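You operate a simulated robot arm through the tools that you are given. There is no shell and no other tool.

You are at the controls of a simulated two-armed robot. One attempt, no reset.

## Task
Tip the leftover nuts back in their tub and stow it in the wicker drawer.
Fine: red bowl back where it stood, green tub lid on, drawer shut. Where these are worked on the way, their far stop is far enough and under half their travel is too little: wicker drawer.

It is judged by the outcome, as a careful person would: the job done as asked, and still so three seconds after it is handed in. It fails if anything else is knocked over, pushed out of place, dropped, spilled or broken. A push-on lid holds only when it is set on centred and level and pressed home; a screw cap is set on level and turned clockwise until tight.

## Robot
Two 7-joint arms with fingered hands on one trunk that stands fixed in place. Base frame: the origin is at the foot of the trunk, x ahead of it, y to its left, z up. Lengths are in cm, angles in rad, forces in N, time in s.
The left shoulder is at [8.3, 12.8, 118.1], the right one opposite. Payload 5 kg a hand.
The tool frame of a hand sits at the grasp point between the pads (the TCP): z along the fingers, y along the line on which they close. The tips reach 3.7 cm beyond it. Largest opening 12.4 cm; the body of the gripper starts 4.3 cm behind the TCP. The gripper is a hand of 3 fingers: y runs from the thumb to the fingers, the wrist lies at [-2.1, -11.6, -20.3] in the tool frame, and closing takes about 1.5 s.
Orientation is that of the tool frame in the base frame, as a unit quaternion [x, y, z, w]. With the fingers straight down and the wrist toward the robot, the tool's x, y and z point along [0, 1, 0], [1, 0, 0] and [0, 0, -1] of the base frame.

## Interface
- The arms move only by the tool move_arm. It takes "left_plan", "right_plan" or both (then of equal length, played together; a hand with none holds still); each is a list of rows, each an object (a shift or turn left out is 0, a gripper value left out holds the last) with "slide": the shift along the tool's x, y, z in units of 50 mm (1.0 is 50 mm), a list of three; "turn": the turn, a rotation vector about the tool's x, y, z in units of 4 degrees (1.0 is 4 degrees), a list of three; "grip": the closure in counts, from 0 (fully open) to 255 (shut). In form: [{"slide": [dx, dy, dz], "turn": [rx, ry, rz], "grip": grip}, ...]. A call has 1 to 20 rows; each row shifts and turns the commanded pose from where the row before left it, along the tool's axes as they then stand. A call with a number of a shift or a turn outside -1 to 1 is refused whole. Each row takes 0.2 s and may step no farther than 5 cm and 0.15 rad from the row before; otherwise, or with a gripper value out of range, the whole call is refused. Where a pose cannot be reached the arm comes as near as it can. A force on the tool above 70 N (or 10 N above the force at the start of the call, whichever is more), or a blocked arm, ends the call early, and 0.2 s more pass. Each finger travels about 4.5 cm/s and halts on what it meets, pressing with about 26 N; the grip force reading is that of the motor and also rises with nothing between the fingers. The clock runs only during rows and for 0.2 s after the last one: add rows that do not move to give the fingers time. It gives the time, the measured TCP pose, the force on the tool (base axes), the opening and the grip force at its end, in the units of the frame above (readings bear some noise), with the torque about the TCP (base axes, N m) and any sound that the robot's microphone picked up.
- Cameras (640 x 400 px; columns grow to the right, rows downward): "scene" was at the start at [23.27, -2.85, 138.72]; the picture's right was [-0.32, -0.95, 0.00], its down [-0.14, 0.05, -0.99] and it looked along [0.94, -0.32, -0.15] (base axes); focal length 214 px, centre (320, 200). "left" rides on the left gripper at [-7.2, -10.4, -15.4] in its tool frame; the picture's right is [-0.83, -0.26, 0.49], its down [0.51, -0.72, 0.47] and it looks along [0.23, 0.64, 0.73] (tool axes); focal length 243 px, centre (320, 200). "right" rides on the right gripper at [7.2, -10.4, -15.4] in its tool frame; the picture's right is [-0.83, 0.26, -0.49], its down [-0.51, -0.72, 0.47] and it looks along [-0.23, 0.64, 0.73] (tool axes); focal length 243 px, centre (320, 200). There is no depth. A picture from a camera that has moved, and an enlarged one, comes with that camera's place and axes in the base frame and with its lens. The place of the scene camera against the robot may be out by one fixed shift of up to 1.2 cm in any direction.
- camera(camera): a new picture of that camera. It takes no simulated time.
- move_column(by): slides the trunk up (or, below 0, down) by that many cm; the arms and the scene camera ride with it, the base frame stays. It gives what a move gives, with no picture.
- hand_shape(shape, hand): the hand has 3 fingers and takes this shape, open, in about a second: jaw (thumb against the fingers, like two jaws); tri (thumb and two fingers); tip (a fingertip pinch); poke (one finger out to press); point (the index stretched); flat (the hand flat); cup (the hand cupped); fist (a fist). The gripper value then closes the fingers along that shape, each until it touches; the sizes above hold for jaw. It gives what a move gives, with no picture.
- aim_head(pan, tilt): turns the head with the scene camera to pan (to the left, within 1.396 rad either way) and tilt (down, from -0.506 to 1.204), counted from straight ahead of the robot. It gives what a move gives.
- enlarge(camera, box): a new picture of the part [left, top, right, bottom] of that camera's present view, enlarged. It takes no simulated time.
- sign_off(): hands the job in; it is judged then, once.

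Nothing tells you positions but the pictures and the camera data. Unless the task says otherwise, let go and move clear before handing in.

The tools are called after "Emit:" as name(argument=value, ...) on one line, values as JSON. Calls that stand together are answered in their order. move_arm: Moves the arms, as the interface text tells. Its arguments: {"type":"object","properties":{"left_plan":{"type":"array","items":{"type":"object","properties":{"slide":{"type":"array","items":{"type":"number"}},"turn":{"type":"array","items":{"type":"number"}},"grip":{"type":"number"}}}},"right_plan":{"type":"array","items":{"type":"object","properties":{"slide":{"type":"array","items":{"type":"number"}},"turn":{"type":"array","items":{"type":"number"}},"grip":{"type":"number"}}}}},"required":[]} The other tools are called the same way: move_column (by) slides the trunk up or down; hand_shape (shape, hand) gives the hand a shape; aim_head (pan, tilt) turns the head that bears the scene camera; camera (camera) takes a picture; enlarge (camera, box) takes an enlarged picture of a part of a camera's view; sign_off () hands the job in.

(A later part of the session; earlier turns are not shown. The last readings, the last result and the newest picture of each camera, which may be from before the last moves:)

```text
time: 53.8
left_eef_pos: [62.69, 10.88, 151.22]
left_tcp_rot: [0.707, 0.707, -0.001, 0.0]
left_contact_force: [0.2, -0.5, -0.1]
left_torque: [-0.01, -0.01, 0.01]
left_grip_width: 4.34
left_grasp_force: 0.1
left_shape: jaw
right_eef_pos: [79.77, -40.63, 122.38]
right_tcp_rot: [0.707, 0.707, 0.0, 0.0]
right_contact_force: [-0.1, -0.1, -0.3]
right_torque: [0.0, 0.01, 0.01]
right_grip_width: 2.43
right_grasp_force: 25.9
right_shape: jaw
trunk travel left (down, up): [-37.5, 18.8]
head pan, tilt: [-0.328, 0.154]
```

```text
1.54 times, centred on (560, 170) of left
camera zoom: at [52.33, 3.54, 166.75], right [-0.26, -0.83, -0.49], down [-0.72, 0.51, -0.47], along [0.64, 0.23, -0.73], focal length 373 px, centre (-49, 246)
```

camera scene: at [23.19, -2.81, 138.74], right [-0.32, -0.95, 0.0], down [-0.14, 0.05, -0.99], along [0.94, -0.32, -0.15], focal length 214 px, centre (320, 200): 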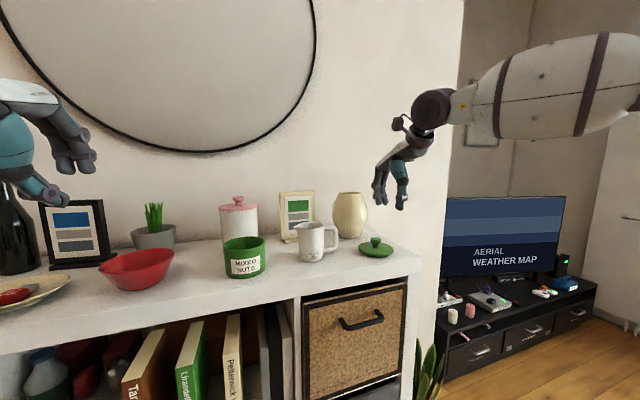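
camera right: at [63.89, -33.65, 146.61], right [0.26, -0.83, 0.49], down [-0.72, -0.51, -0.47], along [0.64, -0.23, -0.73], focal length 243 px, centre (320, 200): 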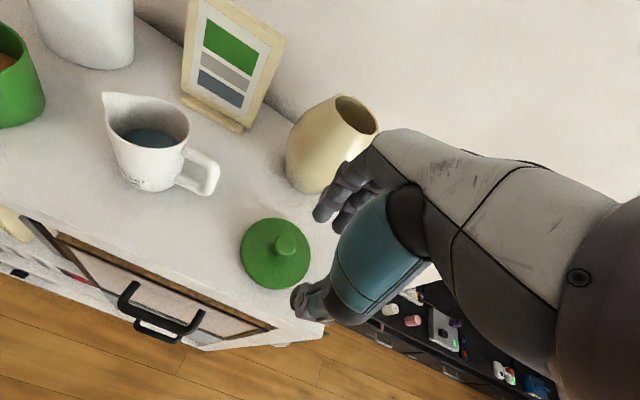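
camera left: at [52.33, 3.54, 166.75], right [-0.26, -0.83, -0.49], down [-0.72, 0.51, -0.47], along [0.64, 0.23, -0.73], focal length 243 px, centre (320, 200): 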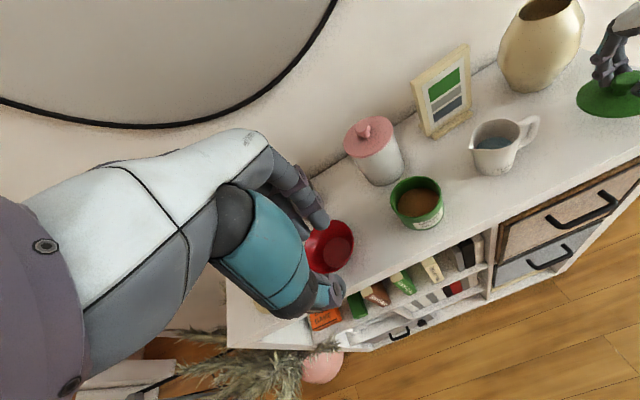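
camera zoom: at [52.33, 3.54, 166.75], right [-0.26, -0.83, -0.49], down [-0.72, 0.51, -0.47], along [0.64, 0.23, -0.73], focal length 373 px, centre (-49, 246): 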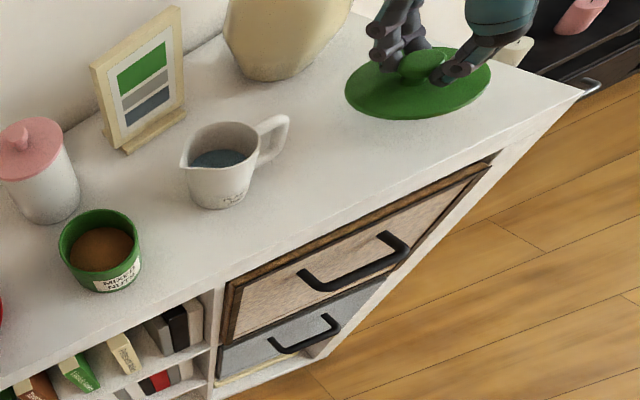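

The tub's rim centre comes out near [80.7, −1.8], 10.3 cm across, at z≈119.2. I'll move the left hand out of the way, then lift the lid over the jug and carry it to hover above the tub.

Emit:
move_arm(left_plan=[{"slide": [0.6, 0, 0]}, {"slide": [0.6, 0, 0]}, {"slide": [0.6, 0, 0]}, {"slide": [0.6, 0, 0]}, {}, {}, {}, {}, {}, {}, {}, {}, {}, {}, {}, {}], right_plan=[{"slide": [0, 0, -0.5]}, {"slide": [0, 0, -0.7]}, {"slide": [0, 0, -0.7]}, {"slide": [0.3, 0, -0.1]}, {"slide": [0.6, 0, 0]}, {"slide": [0.7, 0, 0]}, {"slide": [0.7, 0.05, 0]}, {"slide": [0.7, 0.05, 0]}, {"slide": [0.7, 0.05, 0]}, {"slide": [0.7, 0.05, 0]}, {"slide": [0.7, 0, 0]}, {"slide": [0.7, 0, 0]}, {"slide": [0.7, 0, 0]}, {"slide": [0.6, 0, 0]}, {"slide": [0.5, 0, 0]}, {}])

Emit:
camera(camera="right")

Emit:
camera(camera="left")

Emit:
camera(camera="scene")

```text
time: 57.2
left_eef_pos: [62.91, 22.62, 151.1]
left_tcp_rot: [0.707, 0.707, -0.001, -0.001]
left_contact_force: [-0.1, -0.1, -0.5]
left_torque: [-0.01, 0.03, 0.01]
left_grip_width: 4.35
left_grasp_force: 0.0
left_shape: jaw
right_eef_pos: [80.71, -8.01, 132.65]
right_tcp_rot: [0.708, 0.707, -0.001, 0.0]
right_contact_force: [-0.5, 0.4, -0.9]
right_torque: [0.02, 0.03, 0.0]
right_grip_width: 2.42
right_grasp_force: 26.0
right_shape: jaw
right hand out of reach, approached as far as the arm can: row 14, 15
trunk travel left (down, up): [-37.5, 18.8]
head pan, tilt: [-0.328, 0.154]
```

```text
taken
camera right: at [70.2, -0.87, 147.93], right [0.26, -0.83, 0.49], down [-0.72, -0.51, -0.47], along [0.64, -0.23, -0.73], focal length 243 px, centre (320, 200)
```

right: 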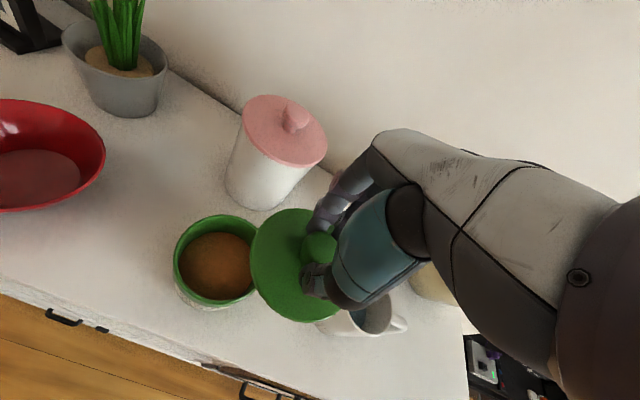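

```text
taken
camera left: at [52.37, 15.35, 166.62], right [-0.26, -0.83, -0.49], down [-0.72, 0.51, -0.47], along [0.64, 0.23, -0.73], focal length 243 px, centre (320, 200)
```

left: 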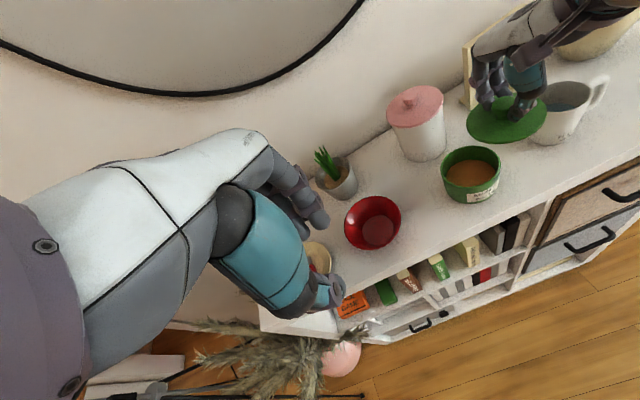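

```text
taken
camera scene: at [23.35, -2.84, 138.7], right [-0.32, -0.95, 0.0], down [-0.15, 0.05, -0.99], along [0.94, -0.32, -0.15], focal length 214 px, centre (320, 200)
```

scene: 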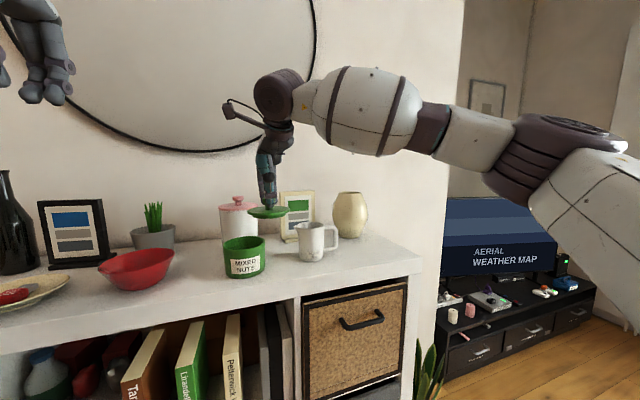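

The right arm runs out of reach at y≈−8 in this posture. I'll raise the trunk 10 cm for a better arm geometry and then yaw the hand, since the round lid doesn't care about yaw.

Emit:
move_column(by=10)

Emit:
move_arm(right_plan=[{"slide": [0, 0, 0.4], "turn": [0, 0, -1]}, {"slide": [0, 0, 0.6], "turn": [0, 0, -1]}, {"slide": [0, 0, 0.5], "turn": [0, 0, -1]}, {"turn": [0, 0, -1]}, {"turn": [0, 0, -1]}, {"turn": [0, 0, -1]}, {}])

Emit:
camera(camera="right")

Emit:
camera(camera="scene")

```text
time: 58.5
left_eef_pos: [62.84, 22.72, 161.09]
left_tcp_rot: [0.707, 0.707, -0.001, 0.0]
left_contact_force: [-0.2, 0.3, 0.6]
left_torque: [0.01, 0.05, 0.01]
left_grip_width: 4.35
left_grasp_force: 0.2
left_shape: jaw
right_eef_pos: [76.16, -8.13, 152.02]
right_tcp_rot: [0.706, 0.706, 0.045, 0.044]
right_contact_force: [1.3, 0.1, -0.9]
right_torque: [-0.03, -0.01, 0.02]
right_grip_width: 2.43
right_grasp_force: 25.9
right_shape: jaw
trunk travel left (down, up): [-47.5, 8.8]
head pan, tilt: [-0.328, 0.154]
```

```text
time: 60.1
left_eef_pos: [62.72, 22.64, 161.37]
left_tcp_rot: [0.707, 0.707, 0.0, -0.001]
left_contact_force: [-0.7, -0.2, 0.0]
left_torque: [0.01, 0.03, -0.01]
left_grip_width: 4.34
left_grasp_force: 0.1
left_shape: jaw
right_eef_pos: [77.09, -8.27, 144.74]
right_tcp_rot: [0.544, 0.837, 0.036, 0.054]
right_contact_force: [0.5, -0.1, -0.9]
right_torque: [0.02, 0.01, 0.0]
right_grip_width: 2.43
right_grasp_force: 26.2
right_shape: jaw
trunk travel left (down, up): [-47.5, 8.8]
head pan, tilt: [-0.328, 0.154]
```

```text
taken
camera right: at [62.61, -5.85, 158.33], right [0.51, -0.65, 0.56], down [-0.39, -0.76, -0.53], along [0.77, 0.05, -0.64], focal length 243 px, centre (320, 200)
```

right: 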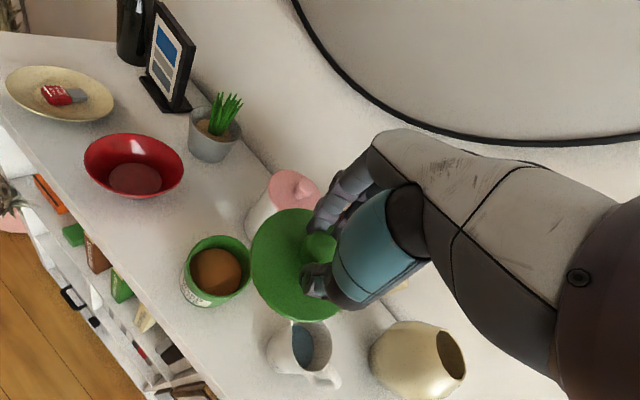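

```text
taken
camera scene: at [19.53, -2.85, 150.01], right [-0.32, -0.95, 0.0], down [-0.15, 0.05, -0.99], along [0.94, -0.32, -0.15], focal length 214 px, centre (320, 200)
```

scene: 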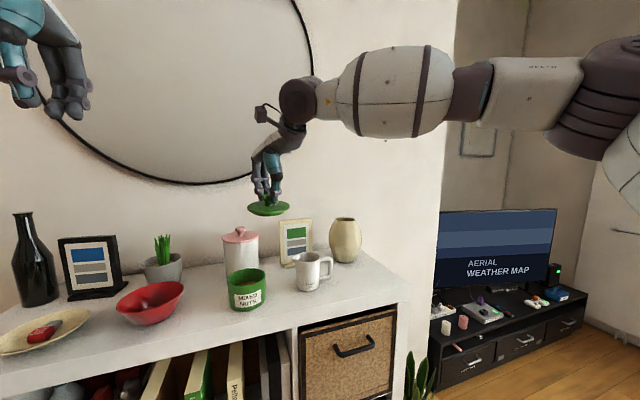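

Raising the trunk left the right hand leaning about 7° forward, so the lid is tilted. I'll level the tool first and check that it's back within reach.

Emit:
move_arm(right_plan=[{"turn": [0.85, 0.377, 0]}, {"turn": [0.85, 0.377, 0]}, {}, {}])

```text
time: 61.1
left_eef_pos: [62.69, 22.83, 161.34]
left_tcp_rot: [0.707, 0.707, 0.0, 0.0]
left_contact_force: [0.0, -0.5, -0.1]
left_torque: [0.03, 0.01, 0.02]
left_grip_width: 4.35
left_grasp_force: 0.0
left_shape: jaw
right_eef_pos: [76.96, -8.26, 144.74]
right_tcp_rot: [0.545, 0.838, 0.0, 0.0]
right_contact_force: [0.2, -0.4, -1.0]
right_torque: [-0.01, 0.0, -0.01]
right_grip_width: 2.44
right_grasp_force: 25.6
right_shape: jaw
trunk travel left (down, up): [-47.5, 8.8]
head pan, tilt: [-0.328, 0.154]
```

The lid is level again, with the hand yawed about 24°. I'll move it over the tub and lower to about z=131.

Emit:
move_arm(right_plan=[{"slide": [0.277, 0.414, 0]}, {"slide": [0.277, 0.414, 0.1]}, {"slide": [0.277, 0.414, 0.3]}, {"slide": [0, 0, 0.5]}, {"slide": [0, 0, 0.5]}, {"slide": [0, 0, 0.5]}, {"slide": [0, 0, 0.5]}, {"slide": [0, 0, 0.35]}, {}, {}])

Emit:
camera(camera="right")

Emit:
camera(camera="left")

Emit:
enlarge(camera="scene", box=[190, 200, 310, 320])

```text
time: 63.3
left_eef_pos: [62.73, 22.72, 161.33]
left_tcp_rot: [0.707, 0.707, 0.0, 0.0]
left_contact_force: [0.0, -0.5, -1.1]
left_torque: [-0.02, 0.01, -0.02]
left_grip_width: 4.37
left_grasp_force: 0.0
left_shape: jaw
right_eef_pos: [78.36, -6.3, 132.9]
right_tcp_rot: [0.545, 0.838, 0.0, 0.0]
right_contact_force: [0.5, 1.2, 0.0]
right_torque: [0.0, 0.02, -0.03]
right_grip_width: 2.42
right_grasp_force: 25.5
right_shape: jaw
right hand out of reach, approached as far as the arm can: row 2, 3
trunk travel left (down, up): [-47.5, 8.8]
head pan, tilt: [-0.328, 0.154]
```

```text
taken
camera right: at [65.84, -3.94, 148.35], right [0.58, -0.65, 0.49], down [-0.45, -0.76, -0.47], along [0.68, 0.05, -0.73], focal length 243 px, centre (320, 200)
```

right: 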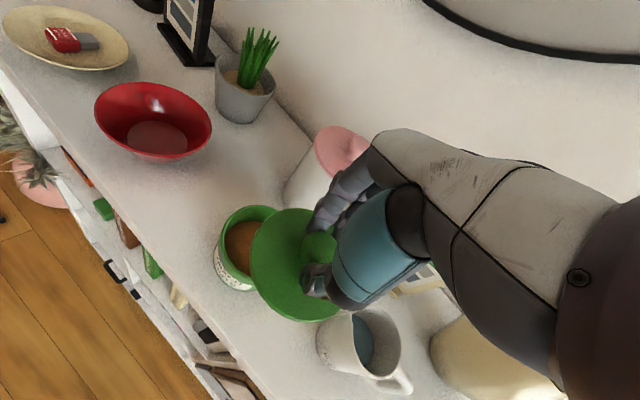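

```text
taken
camera left: at [52.27, 15.46, 176.75], right [-0.26, -0.83, -0.49], down [-0.72, 0.51, -0.47], along [0.64, 0.23, -0.73], focal length 243 px, centre (320, 200)
```

left: 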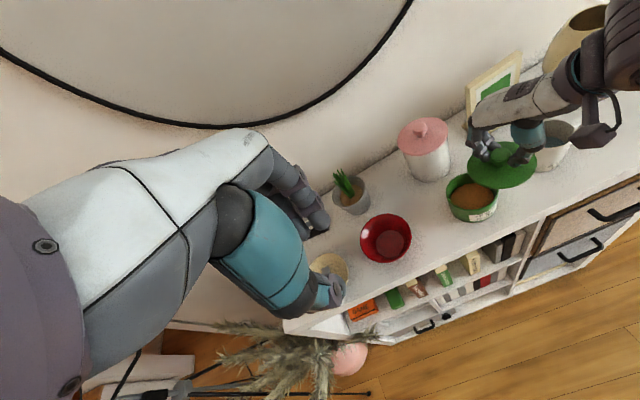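

```text
3.33 times, centred on (250, 260) of scene
camera zoom: at [19.54, -2.86, 150.01], right [-0.32, -0.95, 0.0], down [-0.15, 0.05, -0.99], along [0.94, -0.32, -0.15], focal length 715 px, centre (553, 0)
```

zoom: 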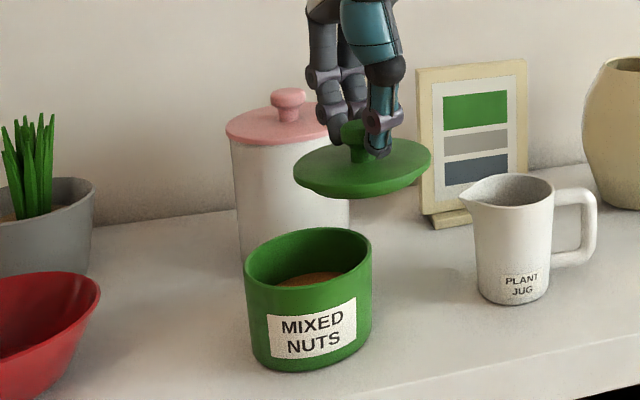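

The arm hit its limit at the higher height but is fine lower down. From here I'll try adding yaw and moving toward the tub centre in small steps.

Emit:
move_arm(right_plan=[{"turn": [0, 0, -1]}, {"turn": [0, 0, -1]}, {"turn": [0, 0, -1]}, {"turn": [0, 0, -1]}, {"turn": [0, 0, -1]}, {"turn": [0, 0, -1]}, {}])

```text
time: 64.9
left_eef_pos: [62.5, 22.92, 161.39]
left_tcp_rot: [0.707, 0.707, 0.001, 0.002]
left_contact_force: [-0.4, 0.0, -0.6]
left_torque: [0.0, -0.02, -0.03]
left_grip_width: 4.32
left_grasp_force: 0.0
left_shape: jaw
right_eef_pos: [78.26, -6.17, 133.08]
right_tcp_rot: [0.391, 0.92, 0.001, 0.001]
right_contact_force: [-0.1, 0.0, 0.0]
right_torque: [0.03, -0.01, -0.01]
right_grip_width: 2.4
right_grasp_force: 25.8
right_shape: jaw
right hand out of reach, approached as far as the arm can: row 6
trunk travel left (down, up): [-47.5, 8.8]
head pan, tilt: [-0.328, 0.154]
```

Yaw hit its limit at about 44°. I'll lower to z≈128.5, still clear of the tub, and test how close I can get to the tub's centre there.

Emit:
move_arm(right_plan=[{"slide": [0, 0, 0.3]}, {"slide": [0, 0, 0.3]}, {"slide": [0, 0, 0.3]}, {"turn": [0, 0, 1]}, {"turn": [0, 0, 1]}, {}])

Emit:
move_arm(right_plan=[{"slide": [0.07, 0.19, 0]}, {"slide": [0.07, 0.19, 0]}, {"slide": [0.07, 0.19, 0]}, {"slide": [0.07, 0.19, 0]}, {}])

```text
time: 66.3
left_eef_pos: [62.72, 22.65, 161.21]
left_tcp_rot: [0.707, 0.707, 0.0, 0.0]
left_contact_force: [0.0, 0.0, 0.8]
left_torque: [-0.01, 0.04, -0.03]
left_grip_width: 4.33
left_grasp_force: 0.0
left_shape: jaw
right_eef_pos: [78.31, -6.34, 128.38]
right_tcp_rot: [0.455, 0.891, 0.001, -0.001]
right_contact_force: [0.0, -0.6, -0.3]
right_torque: [0.02, 0.0, -0.02]
right_grip_width: 2.4
right_grasp_force: 26.3
right_shape: jaw
trunk travel left (down, up): [-47.5, 8.8]
head pan, tilt: [-0.328, 0.154]
```

```text
time: 67.5
left_eef_pos: [62.63, 22.66, 161.28]
left_tcp_rot: [0.707, 0.707, 0.0, 0.001]
left_contact_force: [-1.9, 0.2, 0.4]
left_torque: [-0.01, -0.02, 0.0]
left_grip_width: 4.37
left_grasp_force: 0.0
left_shape: jaw
right_eef_pos: [80.55, -2.89, 128.45]
right_tcp_rot: [0.455, 0.891, -0.001, 0.0]
right_contact_force: [0.0, 0.0, -0.4]
right_torque: [0.0, 0.02, 0.01]
right_grip_width: 2.36
right_grasp_force: 26.0
right_shape: jaw
trunk travel left (down, up): [-47.5, 8.8]
head pan, tilt: [-0.328, 0.154]
```

That works: at the lower height the hand reaches the tub. I'll finish centring over the tub and then compare the lid and rim in the cameras.

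Emit:
move_arm(right_plan=[{"slide": [0.06, 0.1, 0]}, {"slide": [0.052, 0.087, 0]}, {}, {}])

Emit:
enlarge(camera="right", box=[220, 170, 380, 310])

Emit:
enlarge(camera="left", box=[430, 110, 550, 230])

Emit:
enlarge(camera="scene", box=[200, 220, 300, 320])

```text
time: 68.5
left_eef_pos: [62.64, 22.81, 161.35]
left_tcp_rot: [0.707, 0.707, -0.001, 0.001]
left_contact_force: [0.7, 0.0, 0.0]
left_torque: [0.04, 0.0, 0.02]
left_grip_width: 4.36
left_grasp_force: 0.0
left_shape: jaw
right_eef_pos: [81.01, -1.8, 128.47]
right_tcp_rot: [0.456, 0.89, 0.0, 0.0]
right_contact_force: [-0.4, 0.3, -0.4]
right_torque: [-0.01, 0.0, 0.03]
right_grip_width: 2.43
right_grasp_force: 26.0
right_shape: jaw
trunk travel left (down, up): [-47.5, 8.8]
head pan, tilt: [-0.328, 0.154]
```

```text
2.86 times, centred on (300, 240) of right
camera zoom: at [68.25, -2.15, 143.8], right [0.7, -0.52, 0.49], down [-0.29, -0.83, -0.47], along [0.66, 0.19, -0.73], focal length 693 px, centre (377, 86)
```

zoom: 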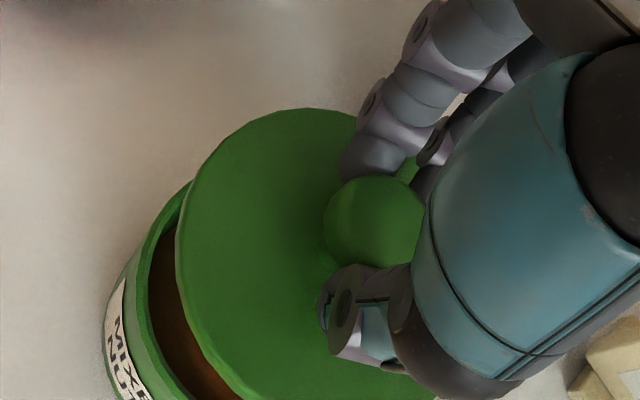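

```text
3.33 times, centred on (490, 170) of left
camera zoom: at [52.24, 15.49, 176.76], right [-0.26, -0.83, -0.49], down [-0.72, 0.51, -0.47], along [0.64, 0.23, -0.73], focal length 809 px, centre (-247, 300)
```

zoom: 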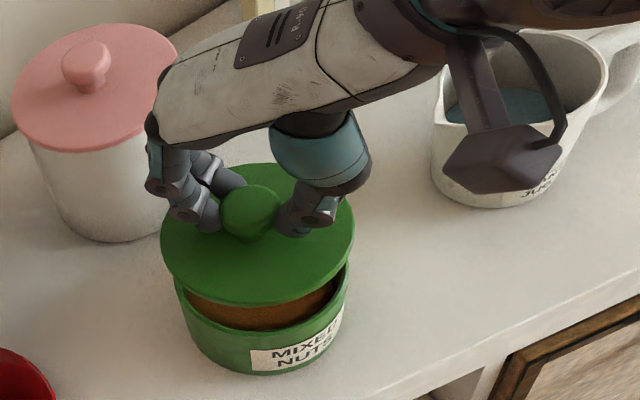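

```text
4.00 times, centred on (250, 270) of scene
camera zoom: at [19.51, -2.83, 150.02], right [-0.32, -0.95, 0.0], down [-0.14, 0.05, -0.99], along [0.94, -0.32, -0.15], focal length 858 px, centre (600, -80)
```

zoom: 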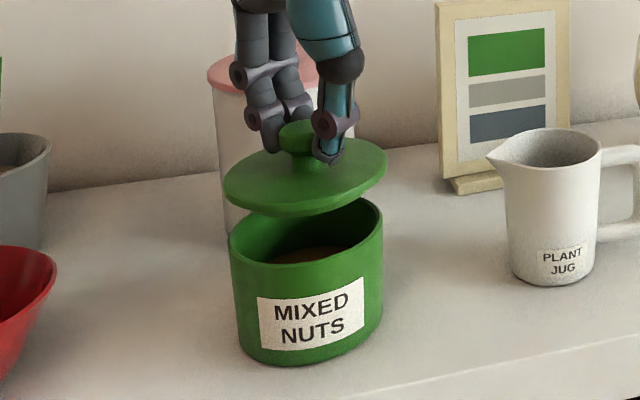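

The lid and tub look nearly concentric in all three views. I'll zoom in more to measure any remaining offset before lowering.

Emit:
enlarge(camera="left", box=[465, 155, 545, 225])

Emit:
enlarge(camera="scene", box=[222, 240, 282, 300])

Emit:
enlarge(camera="right", box=[200, 180, 360, 340])

```text
5.71 times, centred on (505, 190) of left
camera zoom: at [52.24, 15.49, 176.76], right [-0.26, -0.83, -0.49], down [-0.72, 0.51, -0.47], along [0.64, 0.23, -0.73], focal length 1386 px, centre (-737, 257)
```

zoom: 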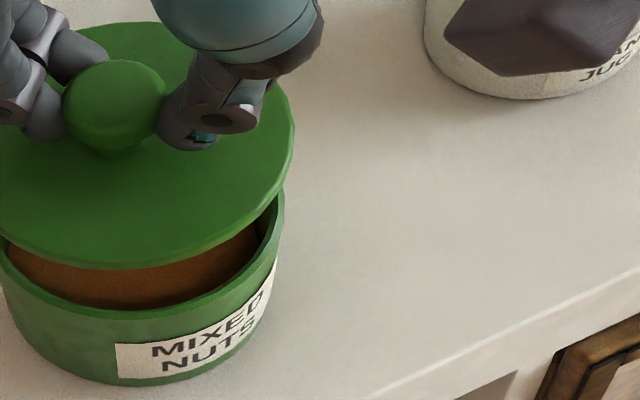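

```text
6.67 times, centred on (252, 270) of scene
camera zoom: at [19.51, -2.83, 150.02], right [-0.32, -0.95, 0.0], down [-0.14, 0.05, -0.99], along [0.94, -0.32, -0.15], focal length 1430 px, centre (773, -267)
```

zoom: 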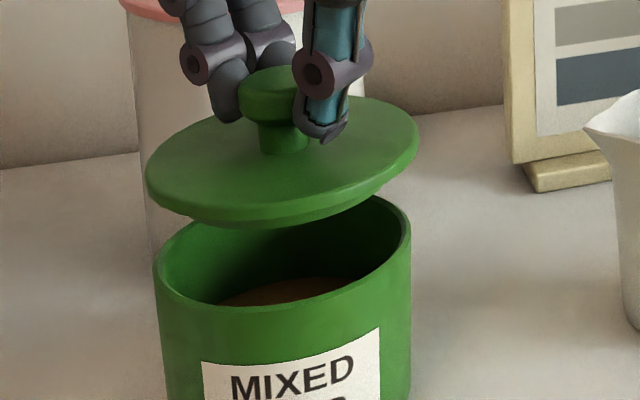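

```text
2.50 times, centred on (280, 260) of right
camera zoom: at [68.25, -2.15, 143.8], right [0.7, -0.52, 0.49], down [-0.29, -0.83, -0.47], along [0.66, 0.19, -0.73], focal length 606 px, centre (420, 50)
```

zoom: 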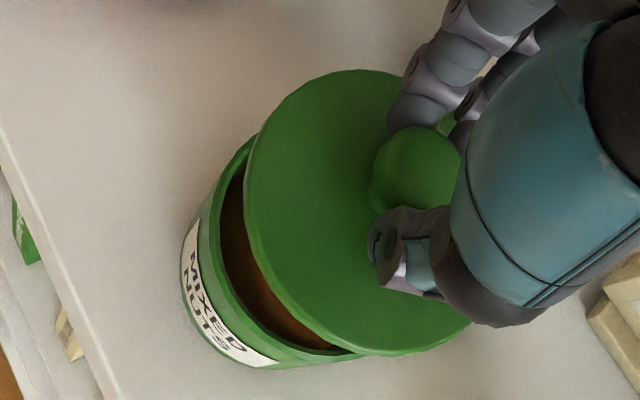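

Averaging the views, the lid is within about 0.15 cm of concentric, so I'll nudge it slightly left. Then I'll lower it gently onto the tub until it makes contact.

Emit:
move_arm(right_plan=[{"slide": [0.014, 0.022, 0.15]}, {"slide": [0, 0, 0.2]}, {"slide": [0, 0, 0.15]}, {"slide": [0, 0, 0.1]}, {}, {}])

Emit:
enlarge(camera="scene", box=[212, 240, 292, 320])

Emit:
enlarge(camera="left", box=[450, 155, 540, 235])

```text
time: 69.9
left_eef_pos: [62.49, 22.61, 161.33]
left_tcp_rot: [0.707, 0.707, 0.001, 0.001]
left_contact_force: [-0.2, -0.2, -0.7]
left_torque: [-0.02, 0.0, 0.0]
left_grip_width: 4.35
left_grasp_force: 0.1
left_shape: jaw
right_eef_pos: [81.0, -1.77, 125.54]
right_tcp_rot: [0.455, 0.89, 0.001, 0.001]
right_contact_force: [-2.0, -0.5, 8.1]
right_torque: [0.19, -0.22, 0.0]
right_grip_width: 2.48
right_grasp_force: 26.0
right_shape: jaw
trunk travel left (down, up): [-47.5, 8.8]
head pan, tilt: [-0.328, 0.154]
```

```text
5.00 times, centred on (252, 280) of scene
camera zoom: at [19.36, -2.87, 150.05], right [-0.32, -0.95, 0.0], down [-0.14, 0.05, -0.99], along [0.94, -0.32, -0.15], focal length 1072 px, centre (660, -200)
```

zoom: 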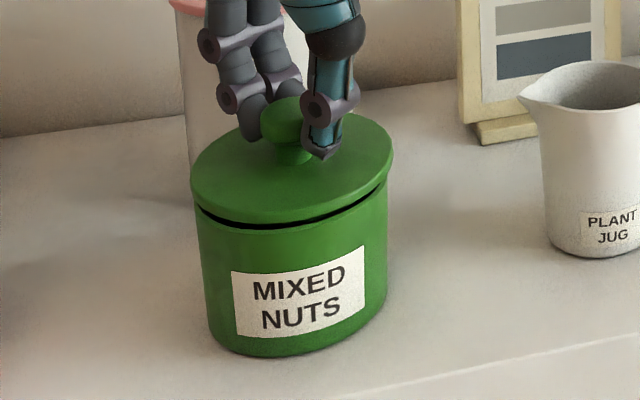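

```text
5.00 times, centred on (495, 195) of left
camera zoom: at [52.05, 15.45, 176.82], right [-0.26, -0.83, -0.49], down [-0.72, 0.51, -0.47], along [0.64, 0.23, -0.73], focal length 1213 px, centre (-555, 225)
```

zoom: 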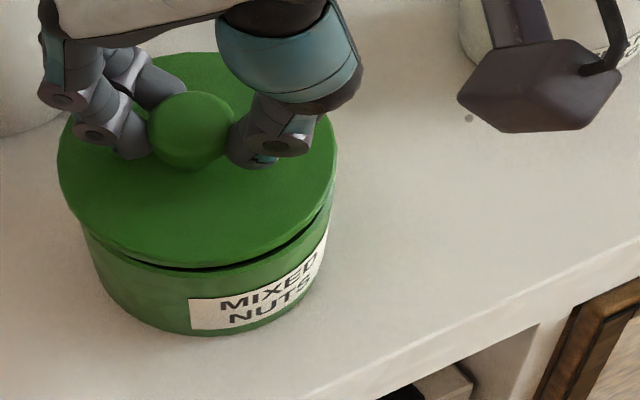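

The lid touched at z≈125.5, and the torque shows contact at the far-left rim, so it needs to come slightly toward the robot. I'll lift 4 mm, shift about 2 mm toward −x, and lower again.

Emit:
move_arm(right_plan=[{"slide": [0, 0, -0.08]}, {"slide": [0.012, -0.036, 0]}, {"slide": [0, 0, 0.08]}, {}, {}])

```text
time: 71.1
left_eef_pos: [62.59, 22.72, 161.39]
left_tcp_rot: [0.707, 0.707, 0.0, 0.0]
left_contact_force: [-0.2, 0.2, -0.3]
left_torque: [0.0, -0.01, -0.03]
left_grip_width: 4.35
left_grasp_force: 0.1
left_shape: jaw
right_eef_pos: [80.91, -1.79, 125.49]
right_tcp_rot: [0.455, 0.891, 0.001, 0.0]
right_contact_force: [-1.5, 0.3, 3.1]
right_torque: [0.04, -0.17, 0.02]
right_grip_width: 2.46
right_grasp_force: 26.6
right_shape: jaw
trunk travel left (down, up): [-47.5, 8.8]
head pan, tilt: [-0.328, 0.154]
```

The force dropped, so the shift was in the right direction. I'll move another 1.5 mm the same way and lower a little.

Emit:
move_arm(right_plan=[{"slide": [0, 0, -0.06]}, {"slide": [0.0176, -0.024, 0]}, {"slide": [0, 0, 0.06]}, {"slide": [0, 0, 0.03]}, {}, {}])

```text
time: 72.5
left_eef_pos: [62.78, 22.65, 161.28]
left_tcp_rot: [0.708, 0.707, 0.0, -0.001]
left_contact_force: [0.7, 0.8, -1.3]
left_torque: [0.02, 0.03, 0.01]
left_grip_width: 4.35
left_grasp_force: 0.0
left_shape: jaw
right_eef_pos: [80.78, -1.76, 125.35]
right_tcp_rot: [0.455, 0.891, 0.001, 0.0]
right_contact_force: [-0.2, 0.6, -1.0]
right_torque: [0.0, 0.02, 0.01]
right_grip_width: 2.41
right_grasp_force: 26.3
right_shape: jaw
trunk travel left (down, up): [-47.5, 8.8]
head pan, tilt: [-0.328, 0.154]
```

Contact is gone, so the plug is now entering the opening. I'll lower further in small steps.

Emit:
move_arm(right_plan=[{"slide": [0, 0, 0.05]}, {"slide": [0, 0, 0.05]}, {}, {}])

```text
time: 73.5
left_eef_pos: [62.68, 22.75, 161.26]
left_tcp_rot: [0.707, 0.707, 0.0, 0.0]
left_contact_force: [-0.3, -0.1, -0.1]
left_torque: [0.0, 0.0, -0.02]
left_grip_width: 4.37
left_grasp_force: 0.1
left_shape: jaw
right_eef_pos: [80.74, -1.87, 124.79]
right_tcp_rot: [0.454, 0.891, 0.0, 0.0]
right_contact_force: [-0.1, 0.6, -0.3]
right_torque: [0.02, 0.01, -0.02]
right_grip_width: 2.43
right_grasp_force: 25.8
right_shape: jaw
trunk travel left (down, up): [-47.5, 8.8]
head pan, tilt: [-0.328, 0.154]
```

Emit:
move_arm(right_plan=[{"slide": [0, 0, 0.04]}, {"slide": [0, 0, 0.04]}, {}])

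Emit:
enlarge(camera="scene", box=[212, 240, 292, 320])

Emit:
enlarge(camera="left", box=[450, 155, 540, 235])

```text
time: 74.3
left_eef_pos: [62.49, 22.76, 161.3]
left_tcp_rot: [0.708, 0.707, 0.0, 0.0]
left_contact_force: [-0.2, -0.5, 0.8]
left_torque: [0.01, 0.01, 0.02]
left_grip_width: 4.36
left_grasp_force: 0.0
left_shape: jaw
right_eef_pos: [80.73, -1.8, 124.71]
right_tcp_rot: [0.455, 0.89, 0.002, 0.002]
right_contact_force: [3.1, 0.2, 15.5]
right_torque: [0.04, -0.11, -0.02]
right_grip_width: 2.47
right_grasp_force: 26.2
right_shape: jaw
trunk travel left (down, up): [-47.5, 8.8]
head pan, tilt: [-0.328, 0.154]
```

```text
5.00 times, centred on (252, 280) of scene
camera zoom: at [19.36, -2.84, 150.06], right [-0.32, -0.95, 0.0], down [-0.14, 0.05, -0.99], along [0.94, -0.32, -0.15], focal length 1072 px, centre (660, -200)
```

zoom: 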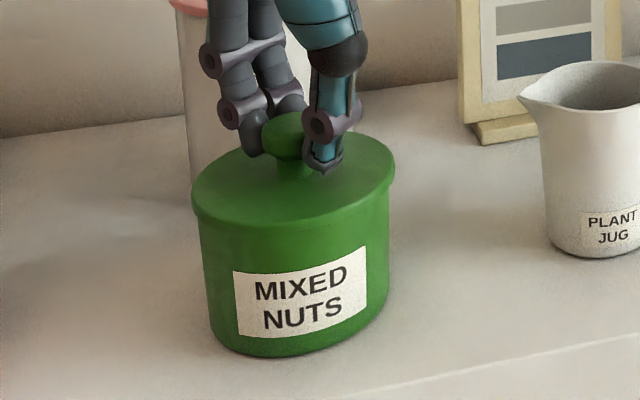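

```text
5.00 times, centred on (495, 195) of left
camera zoom: at [52.05, 15.48, 176.84], right [-0.26, -0.83, -0.49], down [-0.72, 0.51, -0.47], along [0.64, 0.23, -0.73], focal length 1213 px, centre (-555, 225)
```

zoom: 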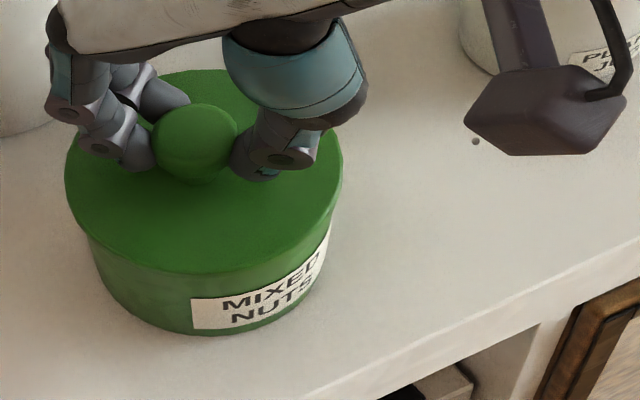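

The lid is seated with the gap closed and contact at 15 N. Now I'll press it home with increasing force.

Emit:
move_arm(right_plan=[{"slide": [0, 0, 0.05]}, {"slide": [0, 0, 0.05]}, {"slide": [0, 0, 0.05]}, {}])

```text
time: 75.3
left_eef_pos: [62.1, 22.75, 161.64]
left_tcp_rot: [0.707, 0.707, 0.001, 0.001]
left_contact_force: [0.0, 0.0, -0.2]
left_torque: [0.02, -0.01, 0.02]
left_grip_width: 4.37
left_grasp_force: 0.0
left_shape: jaw
right_eef_pos: [80.45, -1.78, 124.01]
right_tcp_rot: [0.455, 0.891, 0.002, 0.002]
right_contact_force: [3.4, -0.3, 15.5]
right_torque: [-0.22, 0.25, -0.01]
right_grip_width: 2.7
right_grasp_force: 25.8
right_shape: jaw
trunk travel left (down, up): [-47.5, 8.8]
head pan, tilt: [-0.328, 0.154]
```

Emit:
enlarge(camera="scene", box=[212, 240, 292, 320])

Emit:
enlarge(camera="left", box=[450, 155, 540, 235])

Emit:
enlarge(camera="right", box=[200, 180, 360, 340])

```text
5.00 times, centred on (252, 280) of scene
camera zoom: at [19.06, -2.9, 150.11], right [-0.32, -0.95, 0.0], down [-0.14, 0.05, -0.99], along [0.94, -0.32, -0.15], focal length 1072 px, centre (660, -200)
```

zoom: 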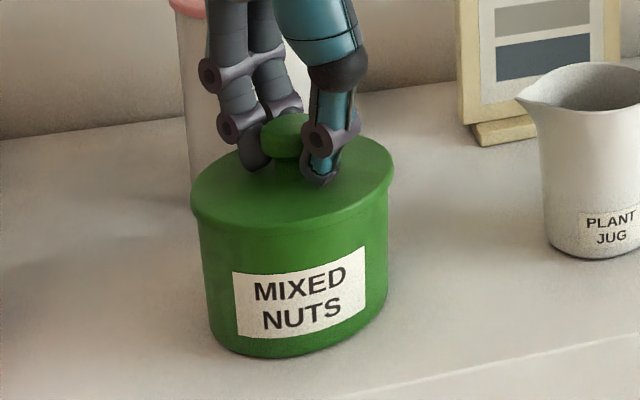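

```text
5.00 times, centred on (495, 195) of left
camera zoom: at [51.69, 15.41, 176.97], right [-0.26, -0.83, -0.49], down [-0.72, 0.51, -0.47], along [0.64, 0.23, -0.73], focal length 1213 px, centre (-555, 225)
```

zoom: 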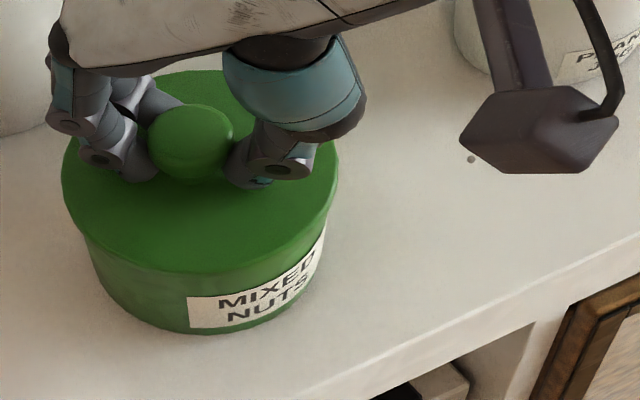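

```text
2.50 times, centred on (280, 260) of right
camera zoom: at [67.57, -2.11, 139.33], right [0.7, -0.52, 0.49], down [-0.28, -0.83, -0.47], along [0.66, 0.19, -0.73], focal length 606 px, centre (420, 50)
```

zoom: 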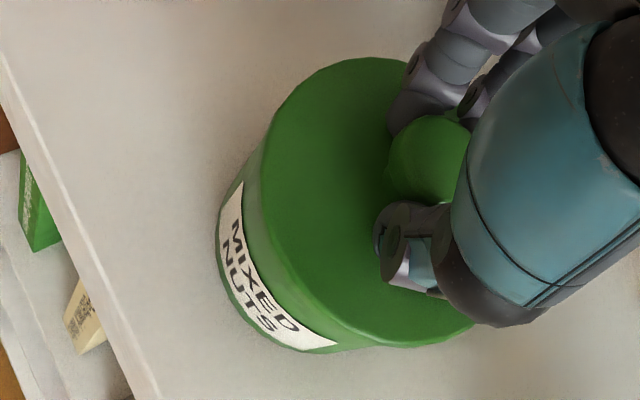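

The fingertips slid down the knob and reached the lid surface, so the lid is on but may not be fully pressed. I'll ease off, open, rise, close the fingers together, and press on top of the knob instead.

Emit:
move_arm(right_plan=[{"slide": [0, 0, -0.05]}, {"grip": 200}, {"grip": 150}, {"grip": 110}, {}, {}, {}])

Emit:
enlarge(camera="scene", box=[212, 240, 292, 320])

```text
time: 76.9
left_eef_pos: [62.47, 22.72, 161.39]
left_tcp_rot: [0.706, 0.708, -0.001, 0.0]
left_contact_force: [-0.2, 0.4, 0.8]
left_torque: [-0.01, -0.02, 0.0]
left_grip_width: 4.36
left_grasp_force: 0.1
left_shape: jaw
right_eef_pos: [80.56, -1.83, 124.09]
right_tcp_rot: [0.455, 0.89, 0.001, 0.0]
right_contact_force: [0.5, 1.2, 14.5]
right_torque: [0.05, 0.09, 0.02]
right_grip_width: 6.74
right_grasp_force: 0.1
right_shape: jaw
trunk travel left (down, up): [-47.5, 8.8]
head pan, tilt: [-0.328, 0.154]
```

```text
5.00 times, centred on (252, 280) of scene
camera zoom: at [19.34, -2.84, 150.04], right [-0.32, -0.95, 0.0], down [-0.14, 0.05, -0.99], along [0.94, -0.32, -0.15], focal length 1072 px, centre (660, -200)
```

zoom: 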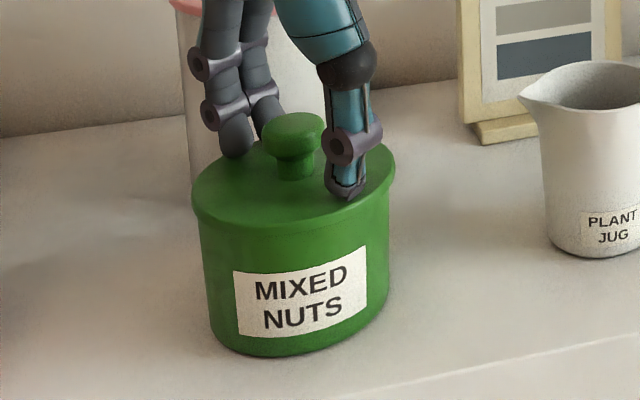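

The open fingertips are now resting on the lid on both sides of the knob, which is a balanced way to press. I'll push down from here in steps.

Emit:
move_arm(right_plan=[{"slide": [0, 0, 0.06]}, {"slide": [0, 0, 0.06]}, {"slide": [0, 0, 0.06]}, {"slide": [0, 0, 0.06]}, {}])

Emit:
enlarge(camera="scene", box=[212, 240, 292, 320])

```text
time: 78.1
left_eef_pos: [61.99, 22.65, 161.7]
left_tcp_rot: [0.707, 0.707, 0.002, 0.002]
left_contact_force: [-0.3, -0.7, -0.4]
left_torque: [-0.04, 0.0, 0.0]
left_grip_width: 4.36
left_grasp_force: 0.1
left_shape: jaw
right_eef_pos: [80.25, -1.67, 123.86]
right_tcp_rot: [0.454, 0.891, 0.006, 0.004]
right_contact_force: [3.7, -0.7, 62.8]
right_torque: [-1.1, 1.66, -0.08]
right_grip_width: 6.8
right_grasp_force: 0.2
right_shape: jaw
trunk travel left (down, up): [-47.5, 8.8]
head pan, tilt: [-0.328, 0.154]
```

```text
5.00 times, centred on (252, 280) of scene
camera zoom: at [18.8, -2.84, 150.16], right [-0.32, -0.95, 0.0], down [-0.14, 0.05, -0.99], along [0.94, -0.32, -0.15], focal length 1072 px, centre (660, -200)
```

zoom: 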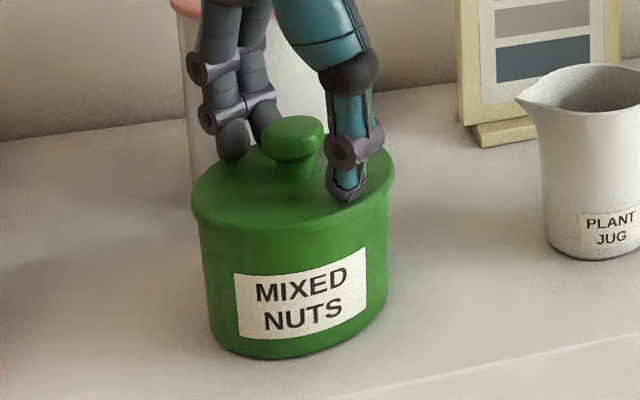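

I reached 63 N, but the torque shows the thumb carried most of it. To press evenly I'll rise, close the fingers into one tip, and press on the knob's centre.

Emit:
move_arm(right_plan=[{"slide": [0, 0, -0.2]}, {"slide": [0, 0, -0.4]}, {"slide": [0, 0, -0.5]}, {"slide": [0, 0, -0.5], "grip": 180}, {"grip": 255}, {}, {}, {}, {}, {}])

Emit:
enlarge(camera="right", box=[200, 180, 400, 340])

Emit:
enlarge(camera="scene", box=[202, 220, 302, 320])

Emit:
enlarge(camera="left", box=[440, 130, 560, 240])

```text
time: 80.3
left_eef_pos: [62.7, 22.66, 161.31]
left_tcp_rot: [0.707, 0.707, 0.0, -0.001]
left_contact_force: [-0.5, -0.4, 1.4]
left_torque: [0.02, -0.02, 0.01]
left_grip_width: 4.34
left_grasp_force: 0.2
left_shape: jaw
right_eef_pos: [80.65, -1.97, 130.79]
right_tcp_rot: [0.455, 0.89, 0.001, 0.0]
right_contact_force: [1.0, 0.6, -0.4]
right_torque: [-0.03, -0.01, 0.02]
right_grip_width: 0.0
right_grasp_force: 26.4
right_shape: jaw
trunk travel left (down, up): [-47.5, 8.8]
head pan, tilt: [-0.328, 0.154]
```

```text
2.50 times, centred on (300, 260) of right
camera zoom: at [67.96, -2.24, 146.04], right [0.7, -0.52, 0.49], down [-0.29, -0.83, -0.47], along [0.66, 0.19, -0.73], focal length 606 px, centre (370, 50)
```

zoom: 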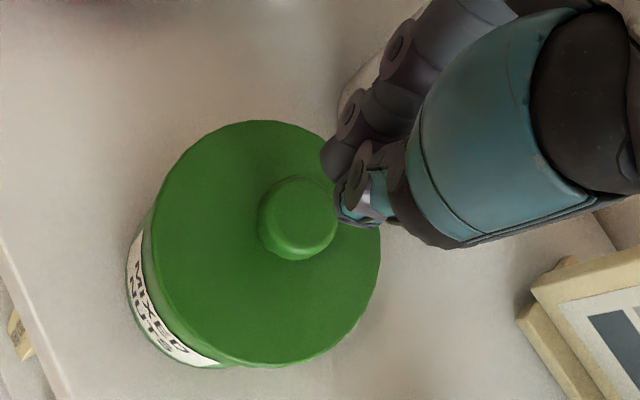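

```text
4.00 times, centred on (252, 270) of scene
camera zoom: at [19.49, -2.85, 150.02], right [-0.32, -0.95, 0.0], down [-0.14, 0.05, -0.99], along [0.94, -0.32, -0.15], focal length 858 px, centre (592, -80)
```

zoom: 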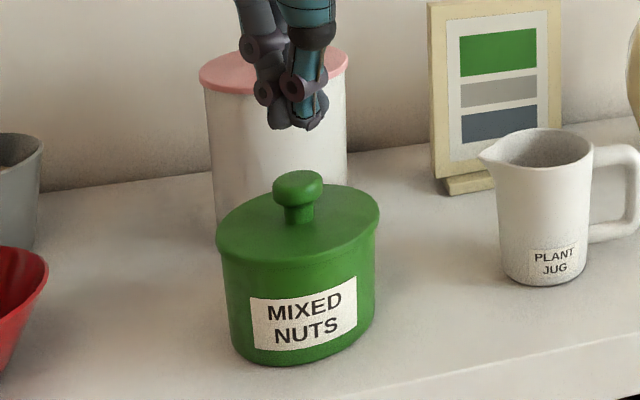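

```text
3.64 times, centred on (500, 185) of left
camera zoom: at [52.21, 15.46, 176.76], right [-0.26, -0.83, -0.49], down [-0.72, 0.51, -0.47], along [0.64, 0.23, -0.73], focal length 882 px, centre (-334, 254)
```

zoom: 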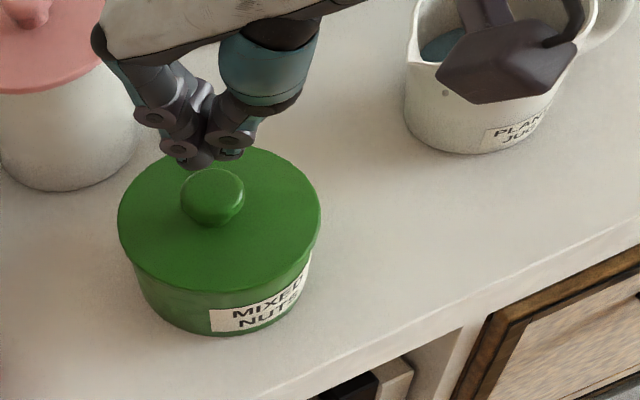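

The lid sits level and centred. I'll align the closed fingertips with the knob, which is about 3 mm toward −x, and press straight down.

Emit:
move_arm(right_plan=[{"slide": [0.06, -0.031, 0.1]}, {"slide": [0, 0, 0.2]}, {"slide": [0, 0, 0.2]}, {"slide": [0, 0, 0.06]}, {}])

Emit:
enlarge(camera="scene", box=[212, 230, 292, 310])

Emit:
enlarge(camera="right", box=[240, 180, 380, 300])

```text
time: 81.5
left_eef_pos: [62.69, 22.66, 161.22]
left_tcp_rot: [0.707, 0.707, 0.0, -0.001]
left_contact_force: [0.4, 0.0, -0.4]
left_torque: [0.02, 0.0, 0.02]
left_grip_width: 4.35
left_grasp_force: 0.0
left_shape: jaw
right_eef_pos: [80.39, -1.53, 127.79]
right_tcp_rot: [0.455, 0.891, 0.0, 0.0]
right_contact_force: [-0.1, -0.3, 0.7]
right_torque: [-0.01, 0.01, -0.03]
right_grip_width: 0.01
right_grasp_force: 26.4
right_shape: jaw
trunk travel left (down, up): [-47.5, 8.8]
head pan, tilt: [-0.328, 0.154]
```

```text
5.00 times, centred on (252, 270) of scene
camera zoom: at [19.5, -2.85, 150.02], right [-0.32, -0.95, 0.0], down [-0.14, 0.05, -0.99], along [0.94, -0.32, -0.15], focal length 1072 px, centre (660, -150)
```

zoom: 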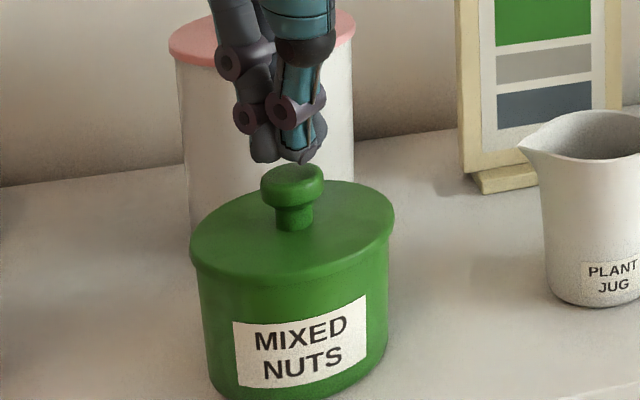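

```text
3.33 times, centred on (310, 240) of right
camera zoom: at [67.65, -1.88, 143.24], right [0.7, -0.52, 0.49], down [-0.29, -0.83, -0.47], along [0.66, 0.19, -0.73], focal length 809 px, centre (353, 67)
```

zoom: 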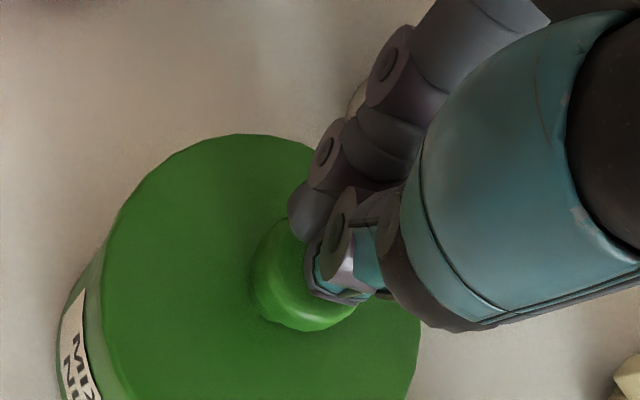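

The tips are just above the knob, about 4 mm off its centre. I'll correct that and press down in steps.

Emit:
move_arm(right_plan=[{"slide": [0.065, -0.025, 0]}, {"slide": [0, 0, 0.06]}, {"slide": [0, 0, 0.06]}, {}])

Emit:
move_arm(right_plan=[{"slide": [0, 0, 0.05]}, {"slide": [0, 0, 0.05]}, {"slide": [0, 0, 0.05]}, {}])

```text
time: 82.5
left_eef_pos: [62.85, 22.68, 161.32]
left_tcp_rot: [0.707, 0.707, 0.0, 0.0]
left_contact_force: [0.6, 0.0, 0.0]
left_torque: [0.0, 0.0, 0.02]
left_grip_width: 4.35
left_grasp_force: 0.1
left_shape: jaw
right_eef_pos: [80.19, -1.62, 127.21]
right_tcp_rot: [0.455, 0.89, 0.0, 0.0]
right_contact_force: [-0.1, -0.2, 0.2]
right_torque: [0.02, 0.0, -0.01]
right_grip_width: 0.01
right_grasp_force: 26.1
right_shape: jaw
trunk travel left (down, up): [-47.5, 8.8]
head pan, tilt: [-0.328, 0.154]
```

```text
time: 83.5
left_eef_pos: [62.47, 22.57, 161.49]
left_tcp_rot: [0.707, 0.707, 0.001, 0.001]
left_contact_force: [0.2, 0.3, 0.6]
left_torque: [-0.01, -0.01, 0.02]
left_grip_width: 4.33
left_grasp_force: 0.1
left_shape: jaw
right_eef_pos: [79.93, -1.45, 126.87]
right_tcp_rot: [0.455, 0.89, 0.004, 0.002]
right_contact_force: [2.3, -0.6, 22.6]
right_torque: [-0.11, 0.16, -0.02]
right_grip_width: 0.0
right_grasp_force: 26.2
right_shape: jaw
trunk travel left (down, up): [-47.5, 8.8]
head pan, tilt: [-0.328, 0.154]
```

Contact is well centred at 23 N. I'll increase to about 55–60 N.

Emit:
move_arm(right_plan=[{"slide": [0, 0, 0.05]}, {"slide": [0, 0, 0.05]}, {"slide": [0, 0, 0.05]}, {"slide": [0, 0, 0.03]}, {}])

Emit:
enlarge(camera="scene", box=[212, 230, 292, 310])

Emit:
enlarge(camera="left", box=[440, 130, 560, 240])

```text
time: 84.7
left_eef_pos: [62.33, 22.66, 161.23]
left_tcp_rot: [0.707, 0.707, 0.0, 0.0]
left_contact_force: [1.5, 0.1, -0.8]
left_torque: [-0.03, 0.04, 0.03]
left_grip_width: 4.35
left_grasp_force: 0.1
left_shape: jaw
right_eef_pos: [79.99, -1.33, 126.98]
right_tcp_rot: [0.455, 0.891, 0.01, 0.004]
right_contact_force: [-9.6, -4.2, 34.2]
right_torque: [-0.32, 0.73, 0.04]
right_grip_width: 0.0
right_grasp_force: 26.5
right_shape: jaw
trunk travel left (down, up): [-47.5, 8.8]
head pan, tilt: [-0.328, 0.154]
stopped in row 5 (right hand): the force on the tool passed its limit at 71 N (the readings are from after the stop); the commanded pose is now the measured one
```

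```text
5.00 times, centred on (252, 270) of scene
camera zoom: at [19.23, -2.9, 149.97], right [-0.32, -0.95, 0.0], down [-0.14, 0.05, -0.99], along [0.94, -0.32, -0.15], focal length 1072 px, centre (660, -150)
```

zoom: 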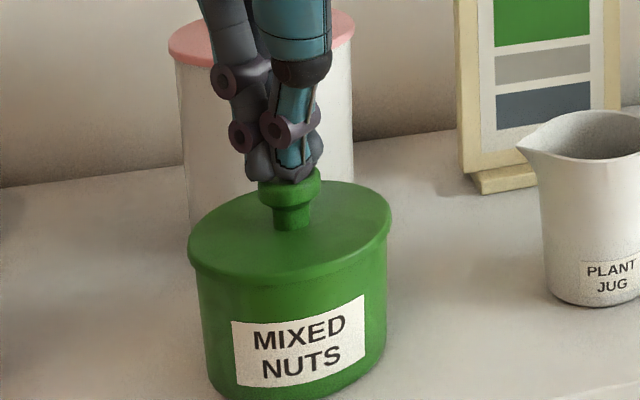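

```text
3.64 times, centred on (500, 185) of left
camera zoom: at [51.99, 15.4, 176.7], right [-0.26, -0.83, -0.49], down [-0.72, 0.51, -0.47], along [0.64, 0.23, -0.73], focal length 882 px, centre (-334, 254)
```

zoom: 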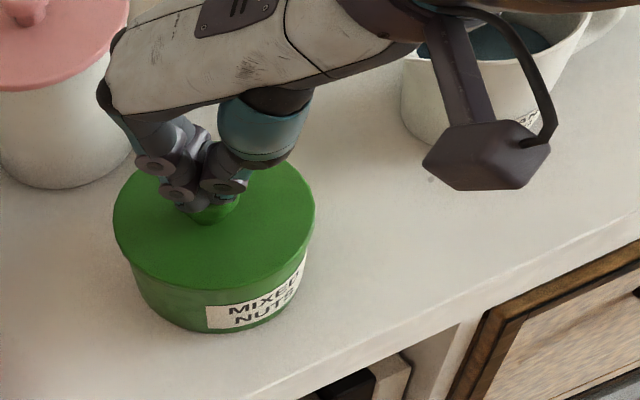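

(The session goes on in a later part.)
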